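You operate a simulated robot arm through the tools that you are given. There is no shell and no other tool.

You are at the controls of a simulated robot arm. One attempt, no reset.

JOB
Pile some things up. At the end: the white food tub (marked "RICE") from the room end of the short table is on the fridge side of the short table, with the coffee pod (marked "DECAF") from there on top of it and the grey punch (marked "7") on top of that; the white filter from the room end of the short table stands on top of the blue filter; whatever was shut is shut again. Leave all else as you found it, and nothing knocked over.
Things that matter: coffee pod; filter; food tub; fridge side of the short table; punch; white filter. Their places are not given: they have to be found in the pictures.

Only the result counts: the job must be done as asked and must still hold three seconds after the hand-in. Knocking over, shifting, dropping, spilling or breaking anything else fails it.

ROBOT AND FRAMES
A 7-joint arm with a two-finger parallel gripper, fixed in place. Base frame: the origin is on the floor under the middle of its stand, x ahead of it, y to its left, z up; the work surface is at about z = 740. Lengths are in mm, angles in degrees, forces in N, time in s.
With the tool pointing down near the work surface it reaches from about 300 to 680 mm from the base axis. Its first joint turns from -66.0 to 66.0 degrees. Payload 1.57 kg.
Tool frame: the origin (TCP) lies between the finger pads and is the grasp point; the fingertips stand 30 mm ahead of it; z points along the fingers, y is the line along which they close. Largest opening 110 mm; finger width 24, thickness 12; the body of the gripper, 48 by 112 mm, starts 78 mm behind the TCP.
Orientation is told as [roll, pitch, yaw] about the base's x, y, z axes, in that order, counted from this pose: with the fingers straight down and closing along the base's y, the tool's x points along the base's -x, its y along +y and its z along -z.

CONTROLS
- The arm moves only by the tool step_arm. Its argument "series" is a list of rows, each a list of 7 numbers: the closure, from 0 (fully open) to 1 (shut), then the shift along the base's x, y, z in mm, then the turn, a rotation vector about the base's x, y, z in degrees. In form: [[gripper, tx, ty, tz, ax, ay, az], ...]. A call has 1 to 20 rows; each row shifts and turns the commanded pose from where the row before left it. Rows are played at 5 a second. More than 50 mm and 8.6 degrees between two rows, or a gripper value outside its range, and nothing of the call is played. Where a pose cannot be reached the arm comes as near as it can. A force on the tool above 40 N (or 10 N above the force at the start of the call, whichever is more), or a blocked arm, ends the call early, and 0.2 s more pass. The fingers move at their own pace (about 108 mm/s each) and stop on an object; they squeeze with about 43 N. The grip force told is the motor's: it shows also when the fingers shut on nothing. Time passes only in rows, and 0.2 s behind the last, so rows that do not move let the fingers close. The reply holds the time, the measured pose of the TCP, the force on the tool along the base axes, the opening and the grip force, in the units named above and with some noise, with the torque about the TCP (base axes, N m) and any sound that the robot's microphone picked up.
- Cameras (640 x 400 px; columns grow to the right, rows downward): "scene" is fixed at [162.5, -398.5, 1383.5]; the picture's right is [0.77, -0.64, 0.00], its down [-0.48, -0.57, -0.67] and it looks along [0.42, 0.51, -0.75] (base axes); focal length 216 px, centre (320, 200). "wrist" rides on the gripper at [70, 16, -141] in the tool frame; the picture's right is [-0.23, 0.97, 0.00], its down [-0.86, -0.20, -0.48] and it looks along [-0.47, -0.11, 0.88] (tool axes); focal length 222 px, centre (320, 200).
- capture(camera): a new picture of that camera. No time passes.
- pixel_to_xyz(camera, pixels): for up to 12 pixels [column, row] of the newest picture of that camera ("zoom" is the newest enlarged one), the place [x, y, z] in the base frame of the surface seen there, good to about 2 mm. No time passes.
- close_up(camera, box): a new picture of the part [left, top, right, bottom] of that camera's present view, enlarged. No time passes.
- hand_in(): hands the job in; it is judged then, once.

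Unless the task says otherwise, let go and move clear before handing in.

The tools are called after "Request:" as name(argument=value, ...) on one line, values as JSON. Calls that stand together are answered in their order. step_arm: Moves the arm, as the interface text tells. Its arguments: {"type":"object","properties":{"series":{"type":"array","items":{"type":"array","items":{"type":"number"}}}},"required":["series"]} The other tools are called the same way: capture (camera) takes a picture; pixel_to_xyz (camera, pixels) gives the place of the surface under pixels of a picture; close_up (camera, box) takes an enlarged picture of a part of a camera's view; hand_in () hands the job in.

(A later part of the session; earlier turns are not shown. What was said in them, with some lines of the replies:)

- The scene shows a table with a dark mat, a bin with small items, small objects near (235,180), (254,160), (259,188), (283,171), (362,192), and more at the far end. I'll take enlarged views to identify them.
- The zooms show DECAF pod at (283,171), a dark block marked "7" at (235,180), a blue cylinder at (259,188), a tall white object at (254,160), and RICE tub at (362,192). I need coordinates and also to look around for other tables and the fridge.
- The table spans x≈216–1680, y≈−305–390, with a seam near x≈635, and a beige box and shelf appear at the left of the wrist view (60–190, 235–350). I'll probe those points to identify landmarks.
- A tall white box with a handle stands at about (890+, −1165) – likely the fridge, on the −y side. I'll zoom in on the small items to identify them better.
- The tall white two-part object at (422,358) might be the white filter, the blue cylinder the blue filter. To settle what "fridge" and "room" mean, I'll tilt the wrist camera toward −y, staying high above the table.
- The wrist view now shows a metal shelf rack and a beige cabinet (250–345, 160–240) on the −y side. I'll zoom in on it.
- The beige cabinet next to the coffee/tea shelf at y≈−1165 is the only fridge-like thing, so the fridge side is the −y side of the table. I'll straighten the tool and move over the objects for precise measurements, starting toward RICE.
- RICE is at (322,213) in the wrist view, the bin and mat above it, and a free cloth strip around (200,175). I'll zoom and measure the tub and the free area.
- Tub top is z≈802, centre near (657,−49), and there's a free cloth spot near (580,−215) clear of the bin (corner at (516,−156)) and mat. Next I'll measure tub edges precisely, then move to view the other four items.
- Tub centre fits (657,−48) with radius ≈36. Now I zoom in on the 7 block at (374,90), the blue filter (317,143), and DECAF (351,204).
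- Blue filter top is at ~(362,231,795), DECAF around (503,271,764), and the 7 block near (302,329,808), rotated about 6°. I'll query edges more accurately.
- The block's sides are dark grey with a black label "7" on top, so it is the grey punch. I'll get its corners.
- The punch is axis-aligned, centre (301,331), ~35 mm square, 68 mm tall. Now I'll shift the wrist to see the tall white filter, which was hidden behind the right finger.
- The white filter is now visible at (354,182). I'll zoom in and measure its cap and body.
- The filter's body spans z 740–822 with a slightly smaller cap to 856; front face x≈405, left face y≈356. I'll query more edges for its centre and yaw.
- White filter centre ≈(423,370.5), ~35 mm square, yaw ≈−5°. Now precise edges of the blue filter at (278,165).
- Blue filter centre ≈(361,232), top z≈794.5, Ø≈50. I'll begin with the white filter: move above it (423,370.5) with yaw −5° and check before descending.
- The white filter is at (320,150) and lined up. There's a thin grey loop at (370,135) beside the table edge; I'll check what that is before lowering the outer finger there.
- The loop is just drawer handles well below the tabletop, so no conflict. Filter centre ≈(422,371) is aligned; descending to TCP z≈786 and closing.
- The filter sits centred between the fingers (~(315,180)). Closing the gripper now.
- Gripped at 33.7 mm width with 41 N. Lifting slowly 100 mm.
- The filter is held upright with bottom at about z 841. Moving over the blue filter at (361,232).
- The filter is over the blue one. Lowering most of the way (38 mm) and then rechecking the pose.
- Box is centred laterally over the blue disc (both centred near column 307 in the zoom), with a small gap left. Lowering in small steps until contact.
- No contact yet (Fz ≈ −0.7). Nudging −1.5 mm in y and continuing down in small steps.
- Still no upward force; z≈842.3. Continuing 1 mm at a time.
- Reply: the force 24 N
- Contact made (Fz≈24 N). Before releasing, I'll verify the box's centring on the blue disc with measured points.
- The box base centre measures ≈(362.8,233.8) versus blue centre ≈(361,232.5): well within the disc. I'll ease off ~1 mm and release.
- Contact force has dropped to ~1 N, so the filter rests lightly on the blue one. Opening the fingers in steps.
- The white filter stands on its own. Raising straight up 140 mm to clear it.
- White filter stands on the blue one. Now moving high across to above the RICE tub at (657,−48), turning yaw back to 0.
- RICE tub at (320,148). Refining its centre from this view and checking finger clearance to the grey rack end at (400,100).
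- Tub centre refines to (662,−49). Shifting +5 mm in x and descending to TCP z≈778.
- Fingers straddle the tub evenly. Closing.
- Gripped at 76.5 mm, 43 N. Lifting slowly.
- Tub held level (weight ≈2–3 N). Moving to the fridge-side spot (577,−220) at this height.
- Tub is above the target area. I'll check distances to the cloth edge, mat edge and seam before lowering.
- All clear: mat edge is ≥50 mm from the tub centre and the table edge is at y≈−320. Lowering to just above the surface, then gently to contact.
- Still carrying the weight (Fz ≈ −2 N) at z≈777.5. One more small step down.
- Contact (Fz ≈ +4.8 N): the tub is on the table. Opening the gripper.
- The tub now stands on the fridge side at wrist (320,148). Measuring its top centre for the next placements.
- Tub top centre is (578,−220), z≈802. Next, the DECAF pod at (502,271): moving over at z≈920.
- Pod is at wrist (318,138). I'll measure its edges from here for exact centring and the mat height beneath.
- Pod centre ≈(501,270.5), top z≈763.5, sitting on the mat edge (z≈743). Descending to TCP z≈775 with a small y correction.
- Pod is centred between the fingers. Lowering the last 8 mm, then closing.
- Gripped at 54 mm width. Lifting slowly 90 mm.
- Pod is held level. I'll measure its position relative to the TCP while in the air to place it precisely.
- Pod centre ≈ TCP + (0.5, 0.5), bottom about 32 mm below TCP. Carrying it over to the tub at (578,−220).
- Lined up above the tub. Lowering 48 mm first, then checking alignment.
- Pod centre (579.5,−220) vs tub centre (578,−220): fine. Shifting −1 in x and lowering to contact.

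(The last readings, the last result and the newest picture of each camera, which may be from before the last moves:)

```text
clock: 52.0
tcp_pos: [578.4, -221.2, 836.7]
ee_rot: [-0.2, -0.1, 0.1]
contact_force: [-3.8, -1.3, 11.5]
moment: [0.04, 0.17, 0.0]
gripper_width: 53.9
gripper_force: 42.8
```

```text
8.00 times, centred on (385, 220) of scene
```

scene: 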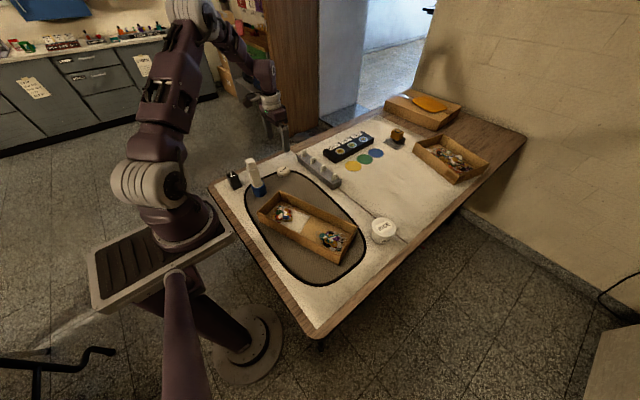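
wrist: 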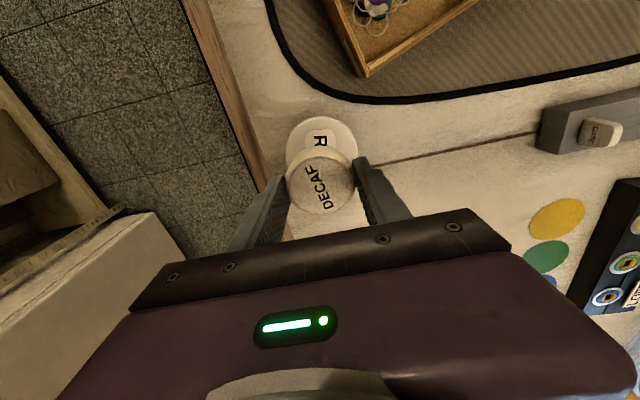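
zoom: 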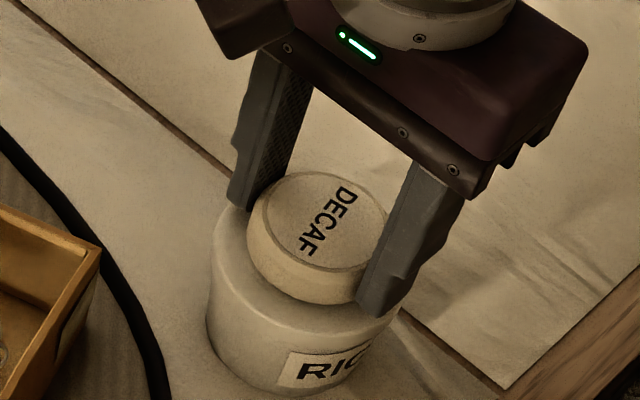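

Contact at 11.5 N; pod is resting on the tub. Easing up 0.5 mm and opening.

Request:
step_arm(series=[[1, 0, 0, 0.5, 0, 0, 0], [1, 0, 0, 0, 0, 0, 0]])

Request:
step_arm(series=[[0.48, 0, 0, 0, 0, 0, 0], [0.4, 0, 0, 0, 0, 0, 0], [0.3, 0, 0, 0, 0, 0, 0], [0.2, 0, 0, 0, 0, 0, 0], [0.2, 0, 0, 0, 0, 0, 0]])

Request:
step_arm(series=[[0.2, 0, 0, 10, 0, 0, 0], [0.2, 0, 0, 20, 0, 0, 0], [0.2, 0, 0, 30, 0, 0, 0], [0, 0, 0, 30, 0, 0, 0], [0, 0, 0, 10, 0, 0, 0], [0, 0, 0, 0, 0, 0, 0]])

Request:
close_up(camera="wrist", box=[260, 80, 380, 200])

Request:
close_up(camera="scene", box=[350, 185, 420, 255])

```text
clock: 52.6
tcp_pos: [578.4, -220.7, 835.7]
ee_rot: [-0.2, 0.0, 0.1]
contact_force: [-1.9, -3.3, 7.9]
moment: [-0.05, 0.04, 0.02]
gripper_width: 53.8
gripper_force: 43.2
```

```text
clock: 53.8
tcp_pos: [577.6, -221.4, 835.8]
ee_rot: [0.0, 0.1, 0.0]
contact_force: [0.6, 0.1, -0.7]
moment: [-0.03, 0.06, -0.05]
gripper_width: 88.3
gripper_force: 0.1
```

```text
clock: 55.2
tcp_pos: [577.5, -220.3, 936.4]
ee_rot: [-0.1, 0.0, 0.0]
contact_force: [0.4, 0.0, 0.0]
moment: [0.03, -0.06, -0.03]
gripper_width: 110.0
gripper_force: 0.0
```

```text
3.33 times, centred on (320, 140) of wrist
```

zoom: 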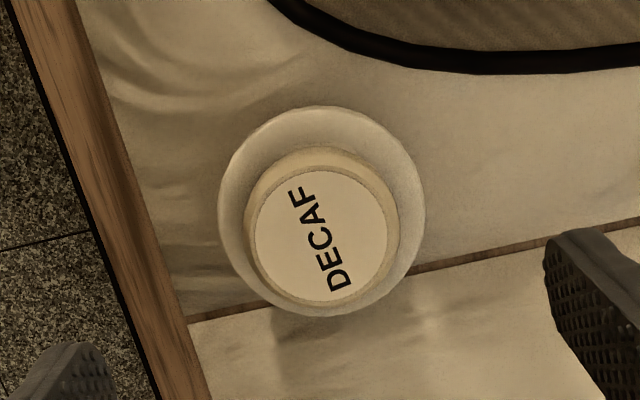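

```text
5.71 times, centred on (385, 220) of scene
```

zoom: 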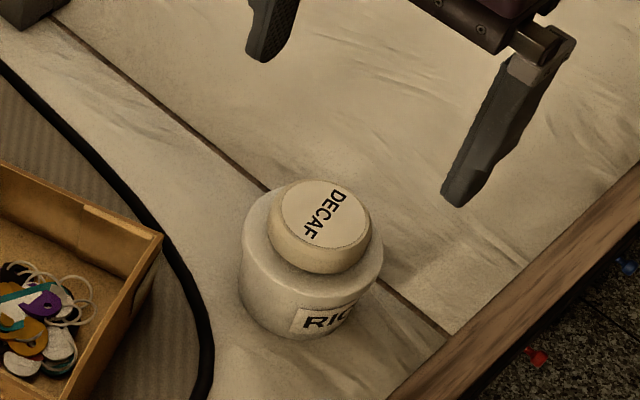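

Pod rests centrally on the tub. Measuring its top centre for the punch.

Request:
close_up(camera="wrist", box=[280, 100, 360, 180])

Request:
pixel_to_xyz(camera="zoom", pixels=[[232, 200], [415, 200], [320, 112], [320, 293], [322, 203], [260, 140], [385, 140], [265, 265], [385, 270], [205, 200], [440, 200], [180, 200]])

```text
5.00 times, centred on (320, 140) of wrist
```

zoom: 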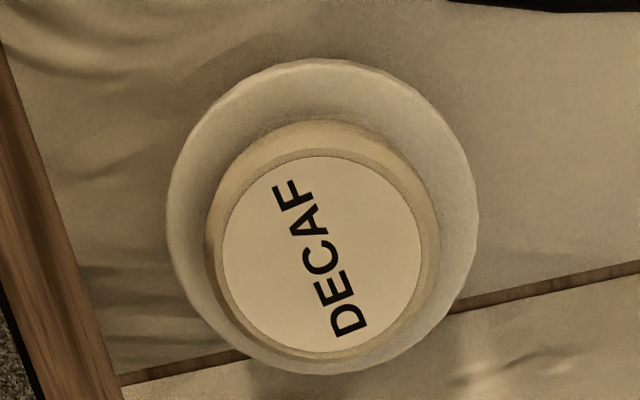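

```text
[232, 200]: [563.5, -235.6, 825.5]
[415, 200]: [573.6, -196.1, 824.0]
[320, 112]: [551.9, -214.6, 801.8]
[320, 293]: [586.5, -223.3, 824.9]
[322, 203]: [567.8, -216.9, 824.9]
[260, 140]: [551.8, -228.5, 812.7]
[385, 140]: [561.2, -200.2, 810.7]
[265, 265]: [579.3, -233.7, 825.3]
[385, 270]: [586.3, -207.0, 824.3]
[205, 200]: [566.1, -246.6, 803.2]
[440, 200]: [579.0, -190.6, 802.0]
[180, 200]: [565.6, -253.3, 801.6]
```

Pod top centre is (578.5,−220.5), z≈825. Now going for the punch at (301,331), travelling high (z≈1000) so as to clear the filter tower (top ≈910).

Request:
step_arm(series=[[0, 0, 0, 30, 0, 0, 0], [0, -10, 20, 30, 0, 0, 0], [0, -19.5, 39, 5, 0, 0, 0], [0, -19.5, 39, 0, 0, 0, 0], [0, -19.5, 39, 0, 0, 0, 0], [0, -19.5, 39, 0, 0, 0, 0], [0, -19.5, 39, 0, 0, 0, 0], [0, -19.5, 39, 0, 0, 0, 0], [0, -19.5, 39, 0, 0, 0, 0], [0, -19.5, 39, 0, 0, 0, 0], [0, -19.5, 39, 0, 0, 0, 0], [0, -19.5, 39, 0, 0, 0, 0], [0, -19.5, 39, 0, 0, 0, 0], [0, -19.5, 39, 0, 0, 0, 0], [0, -19.5, 39, 0, 0, 0, 0], [0, -13, 24.3, 0, 0, 0, 0], [0, 0, 0, 0, 0, 0, 0]])

Request:
capture(camera="wrist")

Request:
capture(camera="scene")

```text
clock: 58.8
tcp_pos: [300.1, 331.6, 1003.2]
ee_rot: [-0.2, 0.0, 0.0]
contact_force: [0.8, 0.2, -0.4]
moment: [0.04, -0.02, -0.01]
gripper_width: 110.0
gripper_force: 0.1
```

```text
taken
```

wrist: 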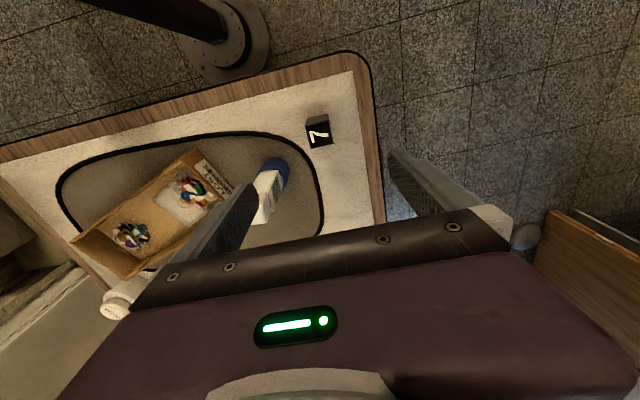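

```text
taken
```

scene: 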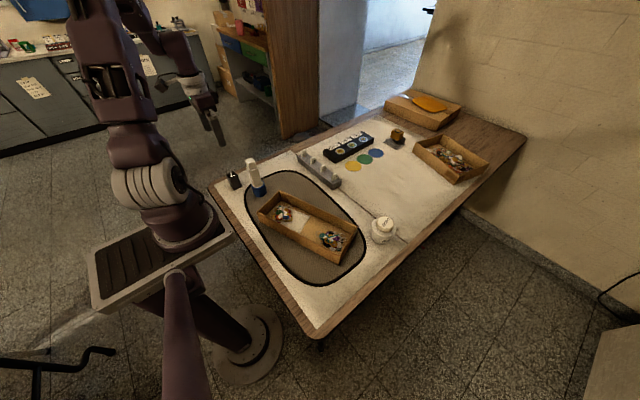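

Over the punch (318,130 in wrist). Descending partway with the fingers narrowed to ~72 mm, keeping distance from the filter tower.

Request:
step_arm(series=[[0.35, 0.5, -0.5, -20, 0, 0, 0], [0.35, 0, 0, -35, 0, 0, 0], [0.35, 0, 0, -35, 0, 0, 0], [0.35, 0, 0, -30, 0, 0, 0], [0.35, 0, 0, -20, 0, 0, 0], [0.35, 0, 0, 0, 0, 0, 0]])

Request:
capture(camera="wrist")

Request:
close_up(camera="wrist", box=[270, 90, 390, 190])

Request:
close_up(camera="scene", box=[200, 110, 290, 210])

```text
clock: 60.2
tcp_pos: [301.9, 331.0, 861.0]
ee_rot: [-0.3, 0.1, 0.1]
contact_force: [0.2, 0.5, 0.1]
moment: [0.01, -0.03, 0.01]
gripper_width: 71.5
gripper_force: 0.1
```

```text
taken
```

wrist: 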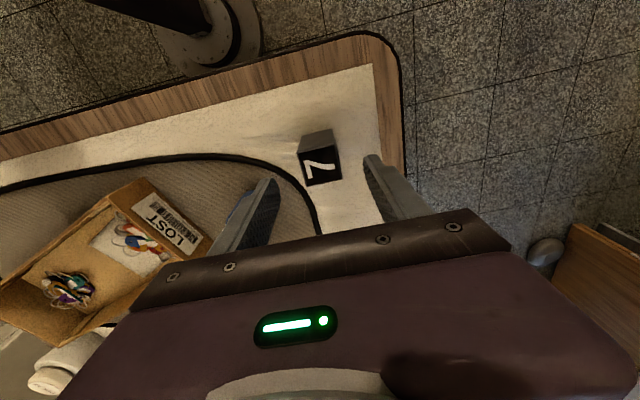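

```text
4.00 times, centred on (330, 140) of wrist
```

zoom: 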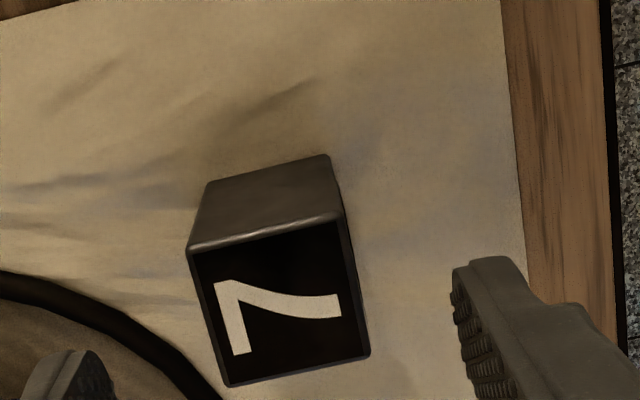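

```text
4.00 times, centred on (245, 160) of scene
```

zoom: 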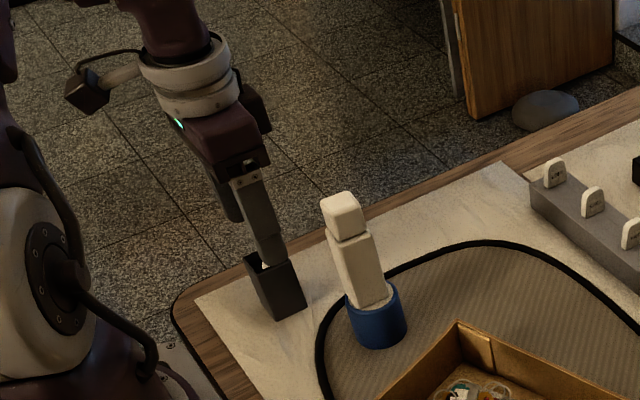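

Punch is centred between the fingers and the tower is clear. Descending to TCP z≈780.

Request:
step_arm(series=[[0.35, 0, 0, -20, 0, 0, 0], [0.35, 0, 0, -25, 0, 0, 0], [0.35, 0, 0, -20, 0, 0, 0], [0.35, 0, 0, -12, 0, 0, 0], [0.35, 0, 0, -4, 0, 0, 0], [0.35, 0, 0, 0, 0, 0, 0]])

Request:
capture(camera="wrist")

Request:
close_up(camera="scene", box=[200, 110, 290, 210])

```text
clock: 61.6
tcp_pos: [302.3, 330.0, 779.5]
ee_rot: [-0.1, -0.1, 0.0]
contact_force: [0.2, -0.3, 0.0]
moment: [-0.02, -0.03, 0.03]
gripper_width: 71.8
gripper_force: 0.0
```

```text
taken
```

wrist: 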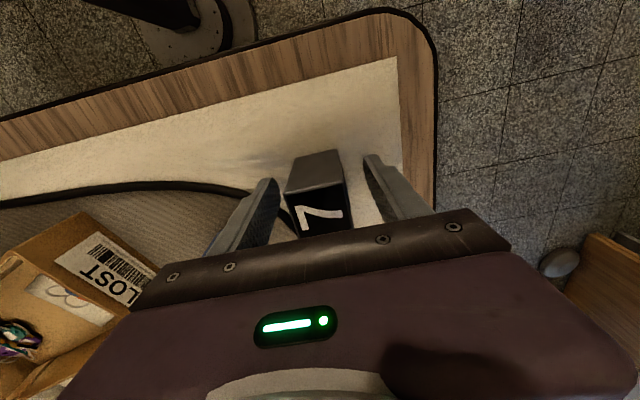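

```text
4.00 times, centred on (245, 160) of scene
```

zoom: 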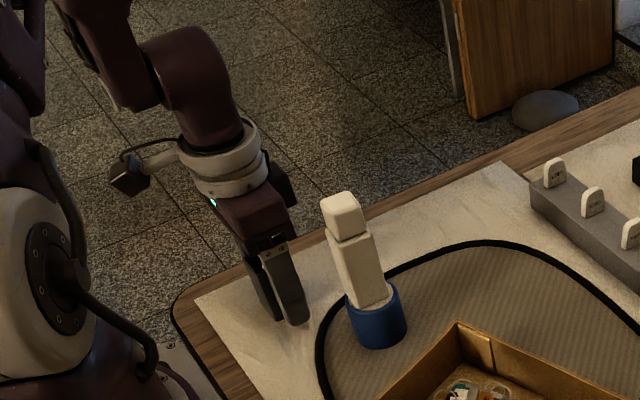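

Punch sits between the fingers. Closing on it.

Request:
step_arm(series=[[0.55, 0, 0, 0, 0, 0, 0], [0.62, 0, 0, 0, 0, 0, 0], [0.66, 0, 0, 0, 0, 0, 0], [1, 0, 0, 0, 0, 0, 0], [1, 0, 0, 0, 0, 0, 0], [1, 0, 0, 0, 0, 0, 0]])

Request:
step_arm(series=[[1, 0, 0, 5, 0, 0, 0], [1, 0, 0, 10, 0, 0, 0], [1, 0, 0, 20, 0, 0, 0], [1, 0, 0, 30, 0, 0, 0], [1, 0, 0, 35, 0, 0, 0], [1, 0, 0, 40, 0, 0, 0], [1, 0, 0, 40, 0, 0, 0], [1, 0, 0, 30, 0, 0, 0], [1, 0, 0, 10, 0, 0, 0], [1, 0, 0, 0, 0, 0, 0]])

Request:
capture(camera="wrist")

Request:
close_up(camera="scene", box=[180, 90, 300, 210])

```text
clock: 63.0
tcp_pos: [302.6, 331.6, 780.5]
ee_rot: [-0.1, -0.1, 0.1]
contact_force: [-0.1, 0.5, 2.9]
moment: [0.12, -0.01, -0.03]
gripper_width: 36.5
gripper_force: 43.0
```

```text
clock: 65.2
tcp_pos: [301.5, 328.8, 999.7]
ee_rot: [-0.1, 0.0, 0.0]
contact_force: [0.0, 0.5, -3.5]
moment: [0.01, 0.01, 0.02]
gripper_width: 36.7
gripper_force: 43.1
```

```text
taken
```

wrist: 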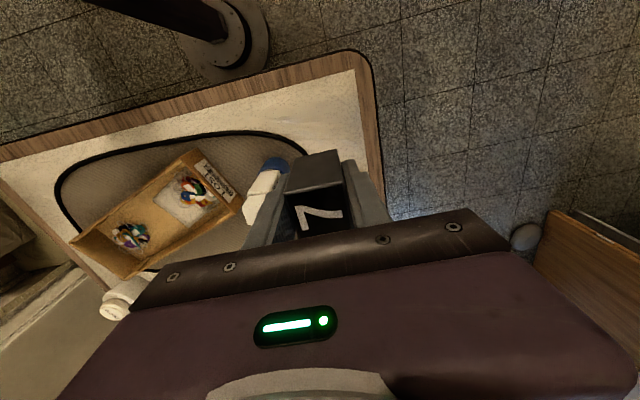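

```text
3.33 times, centred on (240, 150) of scene
```

zoom: 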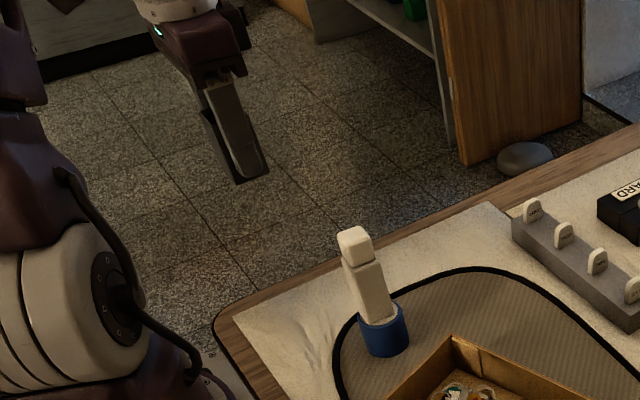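

Punch gripped (36.6 mm, ≈3.5 N) and lifted clear. Carrying it first in +x away from the filter tower, then across to the tub.

Request:
step_arm(series=[[1, 18, 0, 0, 0, 0, 0], [1, 36, 0, 0, 0, 0, 0], [1, 36, 0, 0, 0, 0, 0], [1, 36, 0, 0, 0, 0, 0], [1, 36, 0, 0, 0, 0, 0]])

Request:
step_arm(series=[[1, 4, -20, 0, 0, 0, 0], [1, 8, -39, -5, 0, 0, 0], [1, 8, -39, -5, 0, 0, 0], [1, 8, -39, -5, 0, 0, 0], [1, 8, -39, -5, 0, 0, 0], [1, 8, -39, -5, 0, 0, 0], [1, 8, -39, -5, 0, 0, 0], [1, 8, -39, -5, 0, 0, 0], [1, 8, -39, -5, 0, 0, 0], [1, 8, -39, -5, 0, 0, 0], [1, 8, -39, -5, 0, 0, 0], [1, 8, -39, -5, 0, 0, 0], [1, 8, -39, -5, 0, 0, 0], [1, 8, -39, -5, 0, 0, 0], [1, 5, -17, 0, 0, 0, 0], [1, 2.4, -6.8, 0, 0, 0, 0], [1, 0, 0, 0, 0, 0, 0]])

Request:
capture(camera="wrist")

Request:
capture(camera="scene")

Request:
close_up(camera="scene", box=[340, 150, 440, 260])

```text
clock: 66.4
tcp_pos: [465.0, 330.2, 999.8]
ee_rot: [-0.2, 0.1, 0.0]
contact_force: [0.3, -0.2, -3.3]
moment: [0.03, 0.02, 0.02]
gripper_width: 36.6
gripper_force: 42.6
```

```text
clock: 70.0
tcp_pos: [580.1, -220.8, 936.1]
ee_rot: [-0.1, 0.0, 0.0]
contact_force: [0.7, -0.3, -3.5]
moment: [0.02, 0.01, -0.01]
gripper_width: 36.9
gripper_force: 42.9
```

```text
taken
```

wrist: 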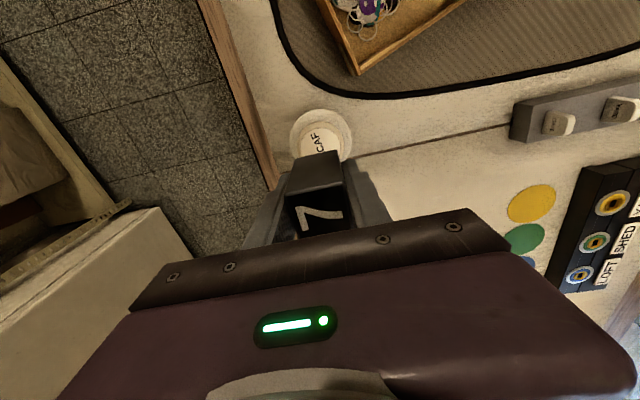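

```text
taken
```

scene: 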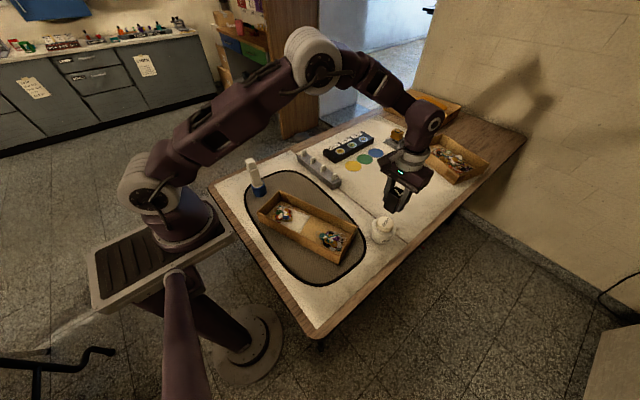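

```text
3.64 times, centred on (390, 205) of scene
```

zoom: 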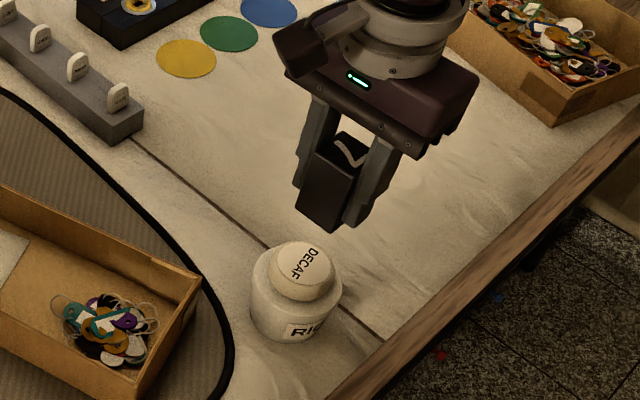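

Punch is above the pod, bottom ≈ z 896. Lowering to about 8 mm above the pod, then checking alignment.

Request:
step_arm(series=[[1, 0, 0, -15, 0, 0, 0], [1, 0, 0, -20, 0, 0, 0], [1, 0, 0, -18, 0, 0, 0], [1, 0, 0, -10, 0, 0, 0], [1, 0, 0, 0, 0, 0, 0]])

Request:
close_up(camera="wrist", box=[260, 100, 380, 240])

Request:
close_up(camera="scene", box=[355, 180, 415, 250])

Request:
pixel_to_xyz(camera="zoom", pixels=[[230, 150], [260, 180], [300, 200], [250, 120], [280, 150], [320, 230], [260, 240], [300, 260], [240, 220], [340, 250], [280, 215], [330, 205]])

```text
clock: 71.2
tcp_pos: [578.8, -222.1, 871.7]
ee_rot: [-0.1, 0.1, 0.0]
contact_force: [0.0, -0.2, -4.5]
moment: [0.03, -0.01, -0.01]
gripper_width: 36.6
gripper_force: 43.3
```

```text
2.86 times, centred on (320, 170) of wrist
```

zoom: 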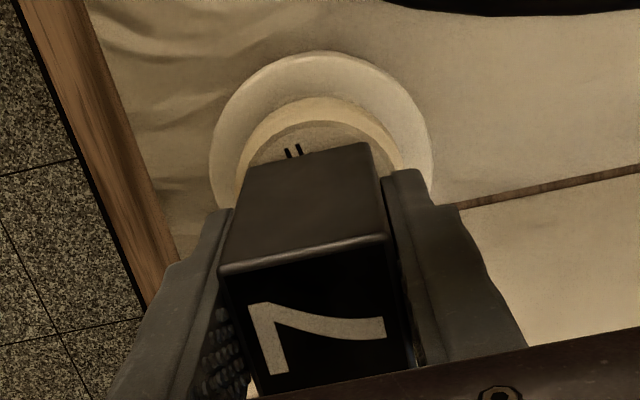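

```text
5.71 times, centred on (385, 215) of scene
```

zoom: 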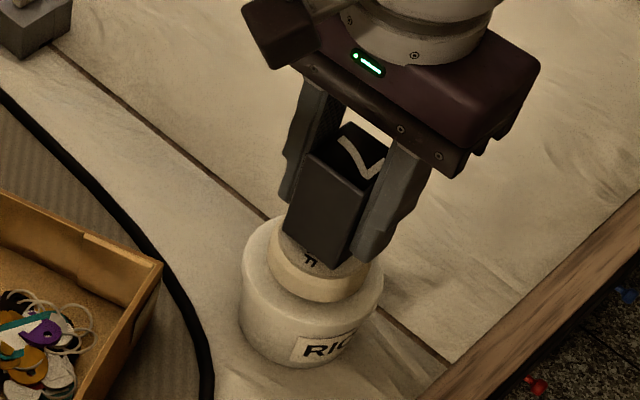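

```text
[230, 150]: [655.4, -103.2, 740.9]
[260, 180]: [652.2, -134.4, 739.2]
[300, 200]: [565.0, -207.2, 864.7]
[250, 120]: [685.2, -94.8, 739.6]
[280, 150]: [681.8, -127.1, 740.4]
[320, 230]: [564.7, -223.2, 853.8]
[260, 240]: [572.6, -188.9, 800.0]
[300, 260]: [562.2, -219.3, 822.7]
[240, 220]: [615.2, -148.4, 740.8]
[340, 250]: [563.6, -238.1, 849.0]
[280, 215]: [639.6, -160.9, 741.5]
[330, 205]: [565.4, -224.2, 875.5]
```

Request:
close_up(camera="wrist", box=[280, 110, 360, 190])

Request:
pixel_to_xyz(camera="zoom", pixels=[[200, 250], [400, 225], [300, 200], [300, 110], [300, 135], [210, 180], [430, 165], [240, 300], [390, 270], [320, 80], [300, 160], [310, 250]])

```text
5.00 times, centred on (320, 150) of wrist
```

zoom: 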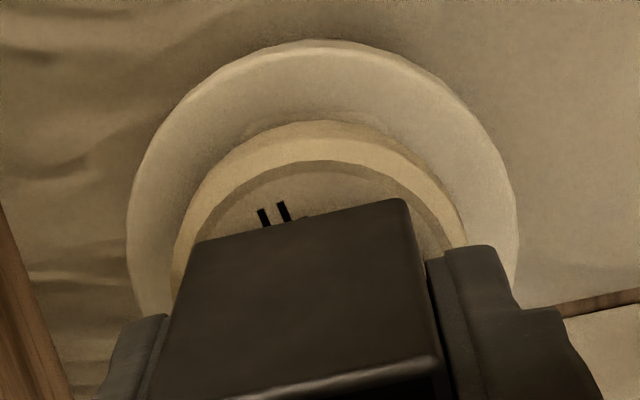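

```text
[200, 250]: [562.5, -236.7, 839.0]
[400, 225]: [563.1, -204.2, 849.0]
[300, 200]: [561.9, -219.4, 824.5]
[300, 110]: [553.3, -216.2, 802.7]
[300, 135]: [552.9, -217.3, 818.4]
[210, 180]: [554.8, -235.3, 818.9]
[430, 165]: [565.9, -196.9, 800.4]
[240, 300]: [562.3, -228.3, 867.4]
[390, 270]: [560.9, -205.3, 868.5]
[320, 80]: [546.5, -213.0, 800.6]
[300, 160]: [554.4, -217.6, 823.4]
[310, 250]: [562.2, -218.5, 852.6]
```

Punch centre ≈(580,−220), pod centre ≈(578.5,−220.5), gap ≈8 mm. Lowering with a −1 mm x tweak until contact.

Request:
step_arm(series=[[1, -1, 0, -2, 0, 0, 0], [1, 0, 0, -2, 0, 0, 0], [1, 0, 0, -1.5, 0, 0, 0], [1, 0, 0, 0, 0, 0, 0]])

Request:
step_arm(series=[[1, 0, 0, -1, 0, 0, 0], [1, 0, 0, 0, 0, 0, 0]])

```text
clock: 72.2
tcp_pos: [577.5, -221.3, 865.9]
ee_rot: [-0.1, 0.0, 0.0]
contact_force: [-0.7, 0.5, -2.8]
moment: [-0.03, 0.0, 0.07]
gripper_width: 36.9
gripper_force: 43.2
```

```text
clock: 72.8
tcp_pos: [577.4, -220.0, 865.7]
ee_rot: [-0.1, -0.1, -0.1]
contact_force: [-0.3, -0.2, -3.1]
moment: [0.05, 0.01, 0.05]
gripper_width: 36.8
gripper_force: 42.5
```

Still carrying full weight (−3 N). Continuing 0.8 mm at a time.

Request:
step_arm(series=[[1, 0, 0, -0.8, 0, 0, 0], [1, 0, 0, 0, 0, 0, 0]])

Request:
close_up(camera="scene", box=[365, 190, 405, 240])

```text
clock: 73.4
tcp_pos: [577.5, -220.5, 864.5]
ee_rot: [-0.2, 0.1, 0.0]
contact_force: [-0.1, -0.5, -3.0]
moment: [-0.01, -0.04, 0.0]
gripper_width: 36.7
gripper_force: 42.6
```

```text
8.00 times, centred on (385, 215) of scene
```

zoom: 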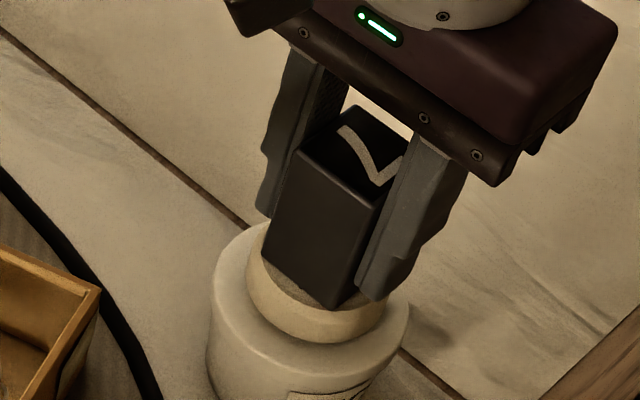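

Nearly touching. The scene zoom suggests a possible small offset of the punch toward the right, so I'll measure both punch and pod from the scene camera.

Request:
close_up(camera="scene", box=[370, 200, 402, 240])

Request:
pixel_to_xyz(camera="zoom", pixels=[[250, 200], [340, 235], [300, 150], [350, 190], [240, 240], [300, 265], [330, 262], [370, 250], [390, 235], [240, 270], [360, 290], [300, 280]])

```text
10.00 times, centred on (386, 220) of scene
```

zoom: 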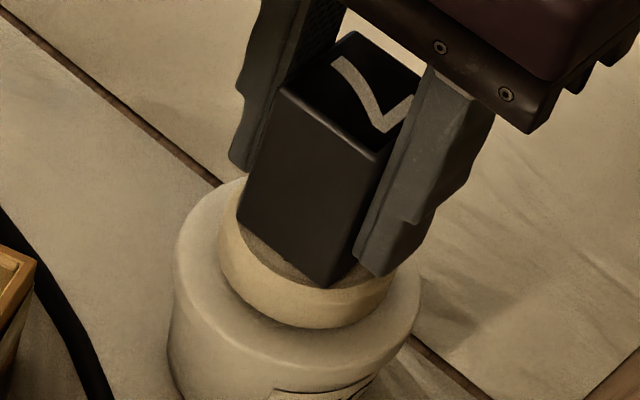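

```text
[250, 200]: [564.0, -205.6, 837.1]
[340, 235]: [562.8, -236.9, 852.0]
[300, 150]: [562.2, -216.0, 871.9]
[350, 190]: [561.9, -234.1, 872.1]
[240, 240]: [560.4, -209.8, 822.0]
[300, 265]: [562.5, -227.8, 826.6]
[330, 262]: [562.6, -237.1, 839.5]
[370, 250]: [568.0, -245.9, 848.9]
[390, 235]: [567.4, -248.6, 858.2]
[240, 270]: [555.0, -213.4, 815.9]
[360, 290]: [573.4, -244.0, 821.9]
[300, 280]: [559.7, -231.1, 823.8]
```

Both cameras put the punch centre within ~2 mm of the pod centre. Continuing the gentle lowering.

Request:
step_arm(series=[[1, -0.5, 0, -0.8, 0, 0, 0], [1, 0, 0, 0, 0, 0, 0]])

```text
clock: 74.0
tcp_pos: [576.0, -220.4, 864.7]
ee_rot: [0.0, 0.0, -0.1]
contact_force: [0.4, 0.1, -1.7]
moment: [-0.01, -0.01, -0.01]
gripper_width: 37.0
gripper_force: 42.9
```

Request:
step_arm(series=[[1, 0, 0, -0.6, 0, 0, 0], [1, 0, 0, 0, 0, 0, 0]])

```text
clock: 74.6
tcp_pos: [577.2, -221.4, 862.6]
ee_rot: [-0.1, 0.0, 0.0]
contact_force: [-1.7, 1.0, 8.2]
moment: [0.07, 0.16, 0.0]
gripper_width: 36.7
gripper_force: 43.3
```

Contact (Fz ≈ +8 N). Easing 0.4 mm up, then opening gradually.

Request:
step_arm(series=[[1, 0, 0, 0.4, 0, 0, 0], [1, 0, 0, 0, 0, 0, 0]])

Request:
step_arm(series=[[0.64, 0, 0, 0, 0, 0, 0], [0.58, 0, 0, 0, 0, 0, 0], [0.5, 0, 0, 0, 0, 0, 0], [0.4, 0, 0, 0, 0, 0, 0], [0.35, 0, 0, 0, 0, 0, 0], [0.35, 0, 0, 0, 0, 0, 0]])

Request:
capture(camera="wrist")

Request:
close_up(camera="scene", box=[355, 180, 415, 250])

```text
clock: 75.2
tcp_pos: [577.4, -220.2, 863.8]
ee_rot: [-0.2, 0.0, 0.0]
contact_force: [-2.9, -0.1, 8.4]
moment: [-0.03, 0.11, -0.03]
gripper_width: 36.6
gripper_force: 42.7
```

```text
clock: 76.6
tcp_pos: [577.1, -220.8, 864.6]
ee_rot: [-0.2, 0.1, 0.0]
contact_force: [0.3, 0.0, 1.6]
moment: [0.0, 0.0, -0.05]
gripper_width: 71.7
gripper_force: 0.1
```

```text
taken
```

wrist: 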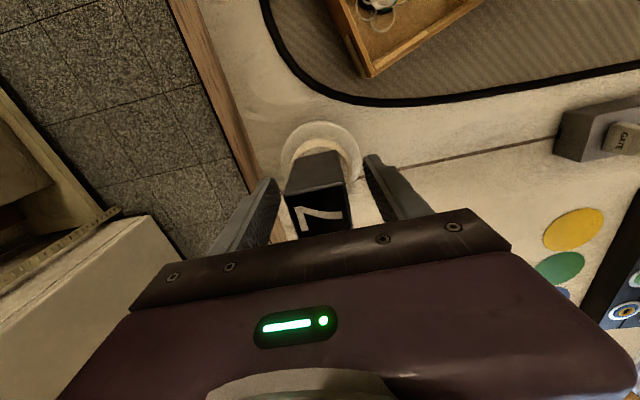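

```text
5.71 times, centred on (385, 215) of scene
```

zoom: 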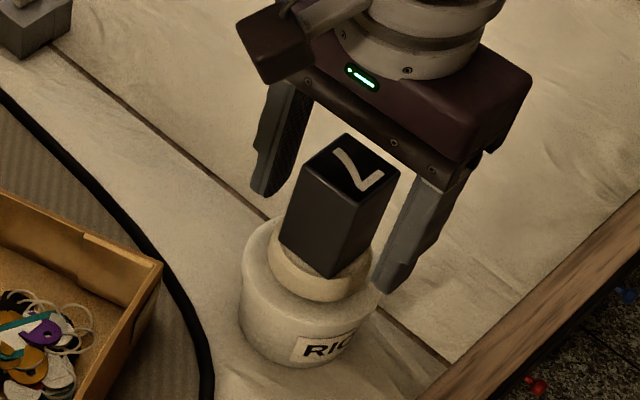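

The punch stands free on the pod with both fingers clear. Raising straight up and away.

Request:
step_arm(series=[[0.35, 0, 0, 10, 0, 0, 0], [0.35, 0, 0, 20, 0, 0, 0], [0.35, 0, 0, 30, 0, 0, 0], [0.35, 0, 0, 30, 0, 0, 0], [0.35, 0, 0, 30, 0, 0, 0], [0.35, 0, 0, 20, 0, 0, 0], [0, 0, 0, 0, 0, 0, 0]])

Request:
step_arm(series=[[0, -10, 20, 10, 0, 0, 0], [0, -15, 35, 10, 0, 0, 0], [0, -20, 40, 5, 0, 0, 0], [0, -20, 40, 0, 0, 0, 0], [0, -20, 40, 0, 0, 0, 0], [0, -10, 20, 0, 0, 0, 0], [0, 0, 0, 0, 0, 0, 0]])

Request:
capture(camera="scene")

Request:
close_up(camera="scene", box=[345, 170, 425, 260])

Request:
close_up(camera="scene", box=[215, 130, 315, 220])

Request:
capture(camera="wrist")

```text
clock: 78.2
tcp_pos: [576.7, -221.3, 1003.1]
ee_rot: [-0.2, 0.0, 0.0]
contact_force: [0.1, 0.5, -0.6]
moment: [0.0, 0.01, -0.02]
gripper_width: 110.3
gripper_force: 0.1
```

```text
clock: 79.8
tcp_pos: [481.8, -26.7, 1029.9]
ee_rot: [-0.1, 0.1, 0.0]
contact_force: [0.9, -0.2, 0.4]
moment: [0.0, -0.02, 0.0]
gripper_width: 110.0
gripper_force: 0.1
```

```text
taken
```

scene: 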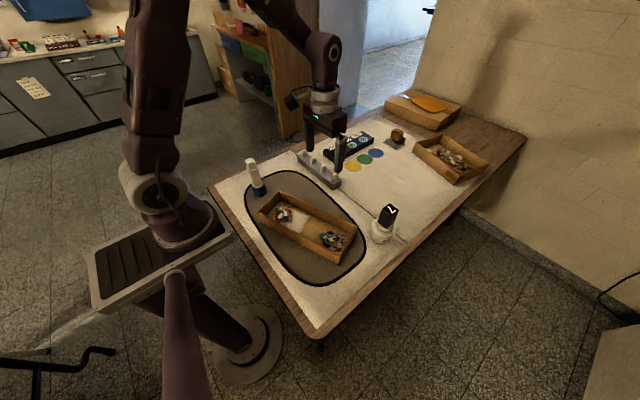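

```text
4.44 times, centred on (385, 215) of scene
```

zoom: 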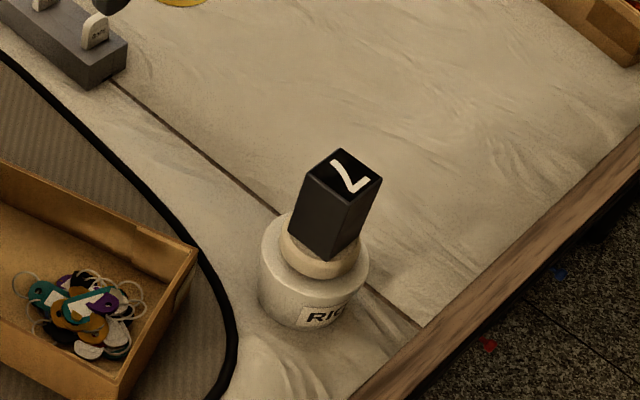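

```text
4.44 times, centred on (265, 175) of scene
```

zoom: 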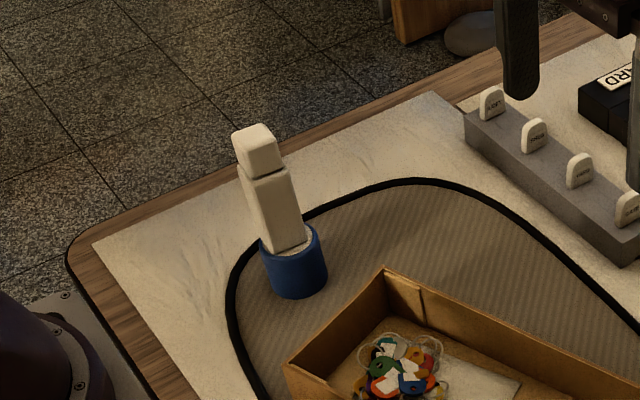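

```text
taken
```

wrist: 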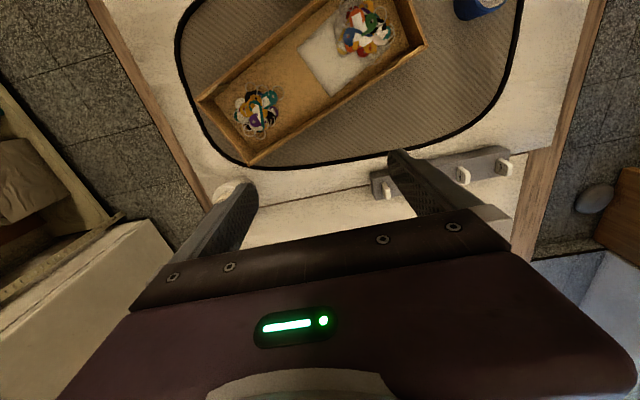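

Both stacks stand. Before handing in I want to double-check the fridge's location, so I'll tilt the wrist camera toward the white cabinet again from this high, clear position.

Request:
step_arm(series=[[0, 0, 10, 10, -8, 0, 0], [0, 0, 10, 10, -8, 0, 0], [0, 0, 10, 10, -8, 0, 0], [0, 0, 10, 10, -8, 0, 0], [0, 0, 10, 10, -8, 0, 0], [0, 0, 10, 10, -8, 0, 0], [0, 0, 10, 10, 0, 0, 8], [0, 0, 0, 0, 0, 0, 8], [0, 0, 0, 0, 0, 0, 8], [0, 0, 0, 0, 0, 0, 0]])

Request:
capture(camera="wrist")

Request:
capture(camera="scene")

```text
clock: 82.0
tcp_pos: [482.7, 45.1, 1098.7]
ee_rot: [-48.2, 0.0, 24.1]
contact_force: [-0.1, 0.1, -0.4]
moment: [0.01, 0.01, 0.01]
gripper_width: 109.9
gripper_force: 0.1
```

```text
taken
```

wrist: 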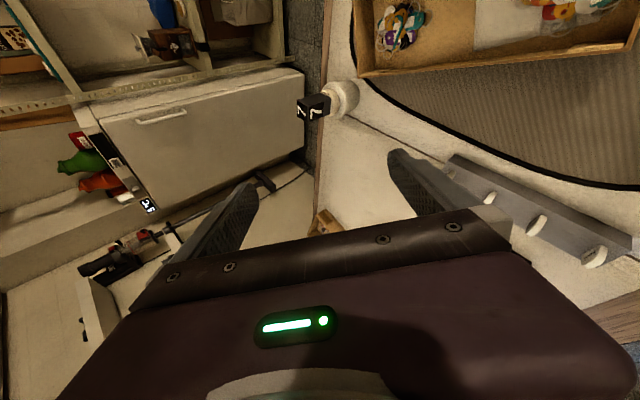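

```text
taken
```

scene: 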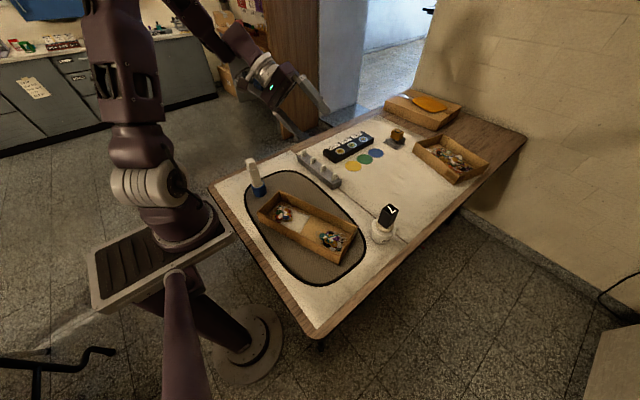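

The white cabinet with handle and bottles on top at wrist (200,130) is clearly the fridge, and the RICE pile stands on the table side facing it. A last close look at both piles and the surroundings.

Request:
close_up(camera="scene", box=[360, 190, 410, 250])

Request:
close_up(camera="scene", box=[235, 150, 285, 205])

Request:
close_up(camera="wrist", box=[40, 40, 280, 230])

Request:
step_arm(series=[[0, 0, 0, 0, 0, 0, -8], [0, 0, 0, 0, 0, 0, -8], [0, 0, 0, 0, 0, 0, -8], [0, 0, 0, 0, 8, 0, 0], [0, 0, 0, 0, 8, 0, 0], [0, 0, 0, 0, 8, 0, 0], [0, 0, 0, 0, 8, 0, 0], [0, 0, 0, 0, 8, 0, 0], [0, 0, 0, 0, 8, 0, 0], [0, 0, 0, 0, 0, 0, 0]])

Request:
capture(camera="scene")

```text
6.67 times, centred on (385, 220) of scene
```

zoom: 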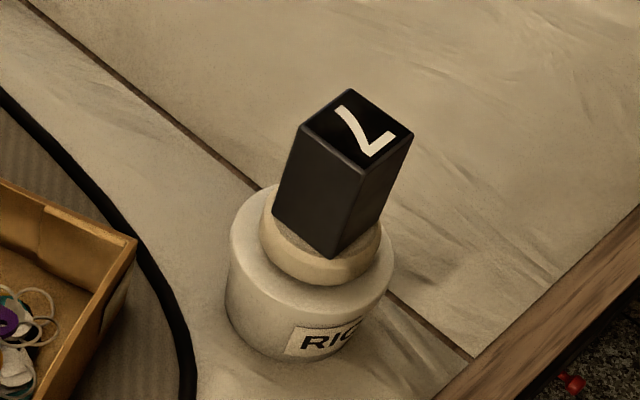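

```text
7.27 times, centred on (260, 178) of scene
```

zoom: 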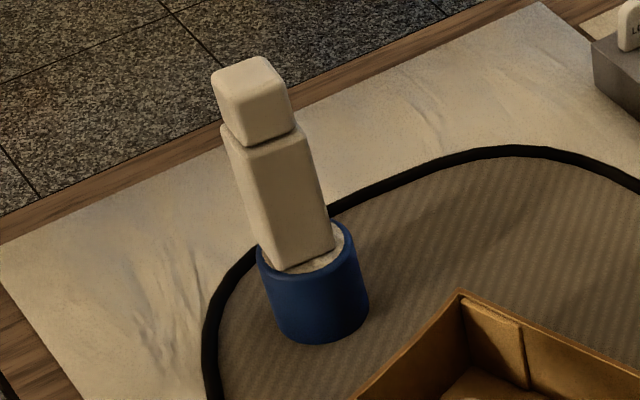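

```text
2.11 times, centred on (160, 135) of wrist
```

zoom: 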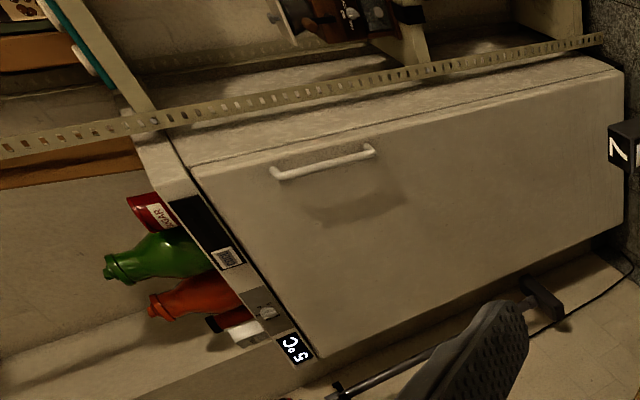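

```text
clock: 84.2
tcp_pos: [482.5, 44.4, 1099.5]
ee_rot: [-0.1, 0.0, -0.1]
contact_force: [-0.3, -0.7, -0.2]
moment: [-0.01, 0.04, 0.01]
gripper_width: 109.9
gripper_force: 0.0
```

```text
taken
```

scene: 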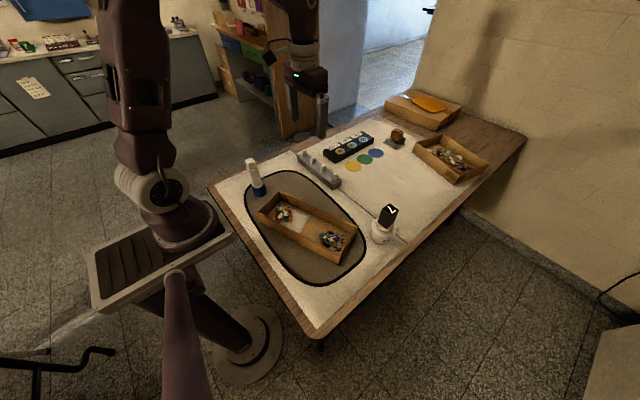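

The cabinet shows a "5°C" display, so it is the fridge. The tub, pod and punch pile (386,225) stands on the fridge side, and the white filter stands on the blue one (256,178). Everything else is as it was and the arm is clear, so I'm handing in.

Request:
hand_in()

```text
The job is handed in.
```

I built both piles and handed the job in. The hand-in returned no verdict, so I don't know yet whether it passed.

- **Fridge-side pile:** the RICE tub is at about (578, −220), with the DECAF pod on top of it and the punch marked 7 on top of that. The white cabinet on that side shows a "5°C" display, so I took it as the fridge.
- **Filters:** the white filter is standing on the blue filter at about (361, 232).
- **Other things:** I opened nothing, and nothing else looked moved in the last pictures.

The piles were standing, and the open gripper was well clear above the table when I handed in.

I judged three things from the pictures:
- **"Fridge side":** I read it as the half of the table towards the fridge (the −y side). The tub started at about y = −49, already slightly on that half, and I moved it about 170 mm closer to that edge.
- **White filter:** the tall white two-part block was the only thing on the table that could be the white filter.
- **Grey punch:** it is dark grey with a black label, and I saw no other block marked 7.
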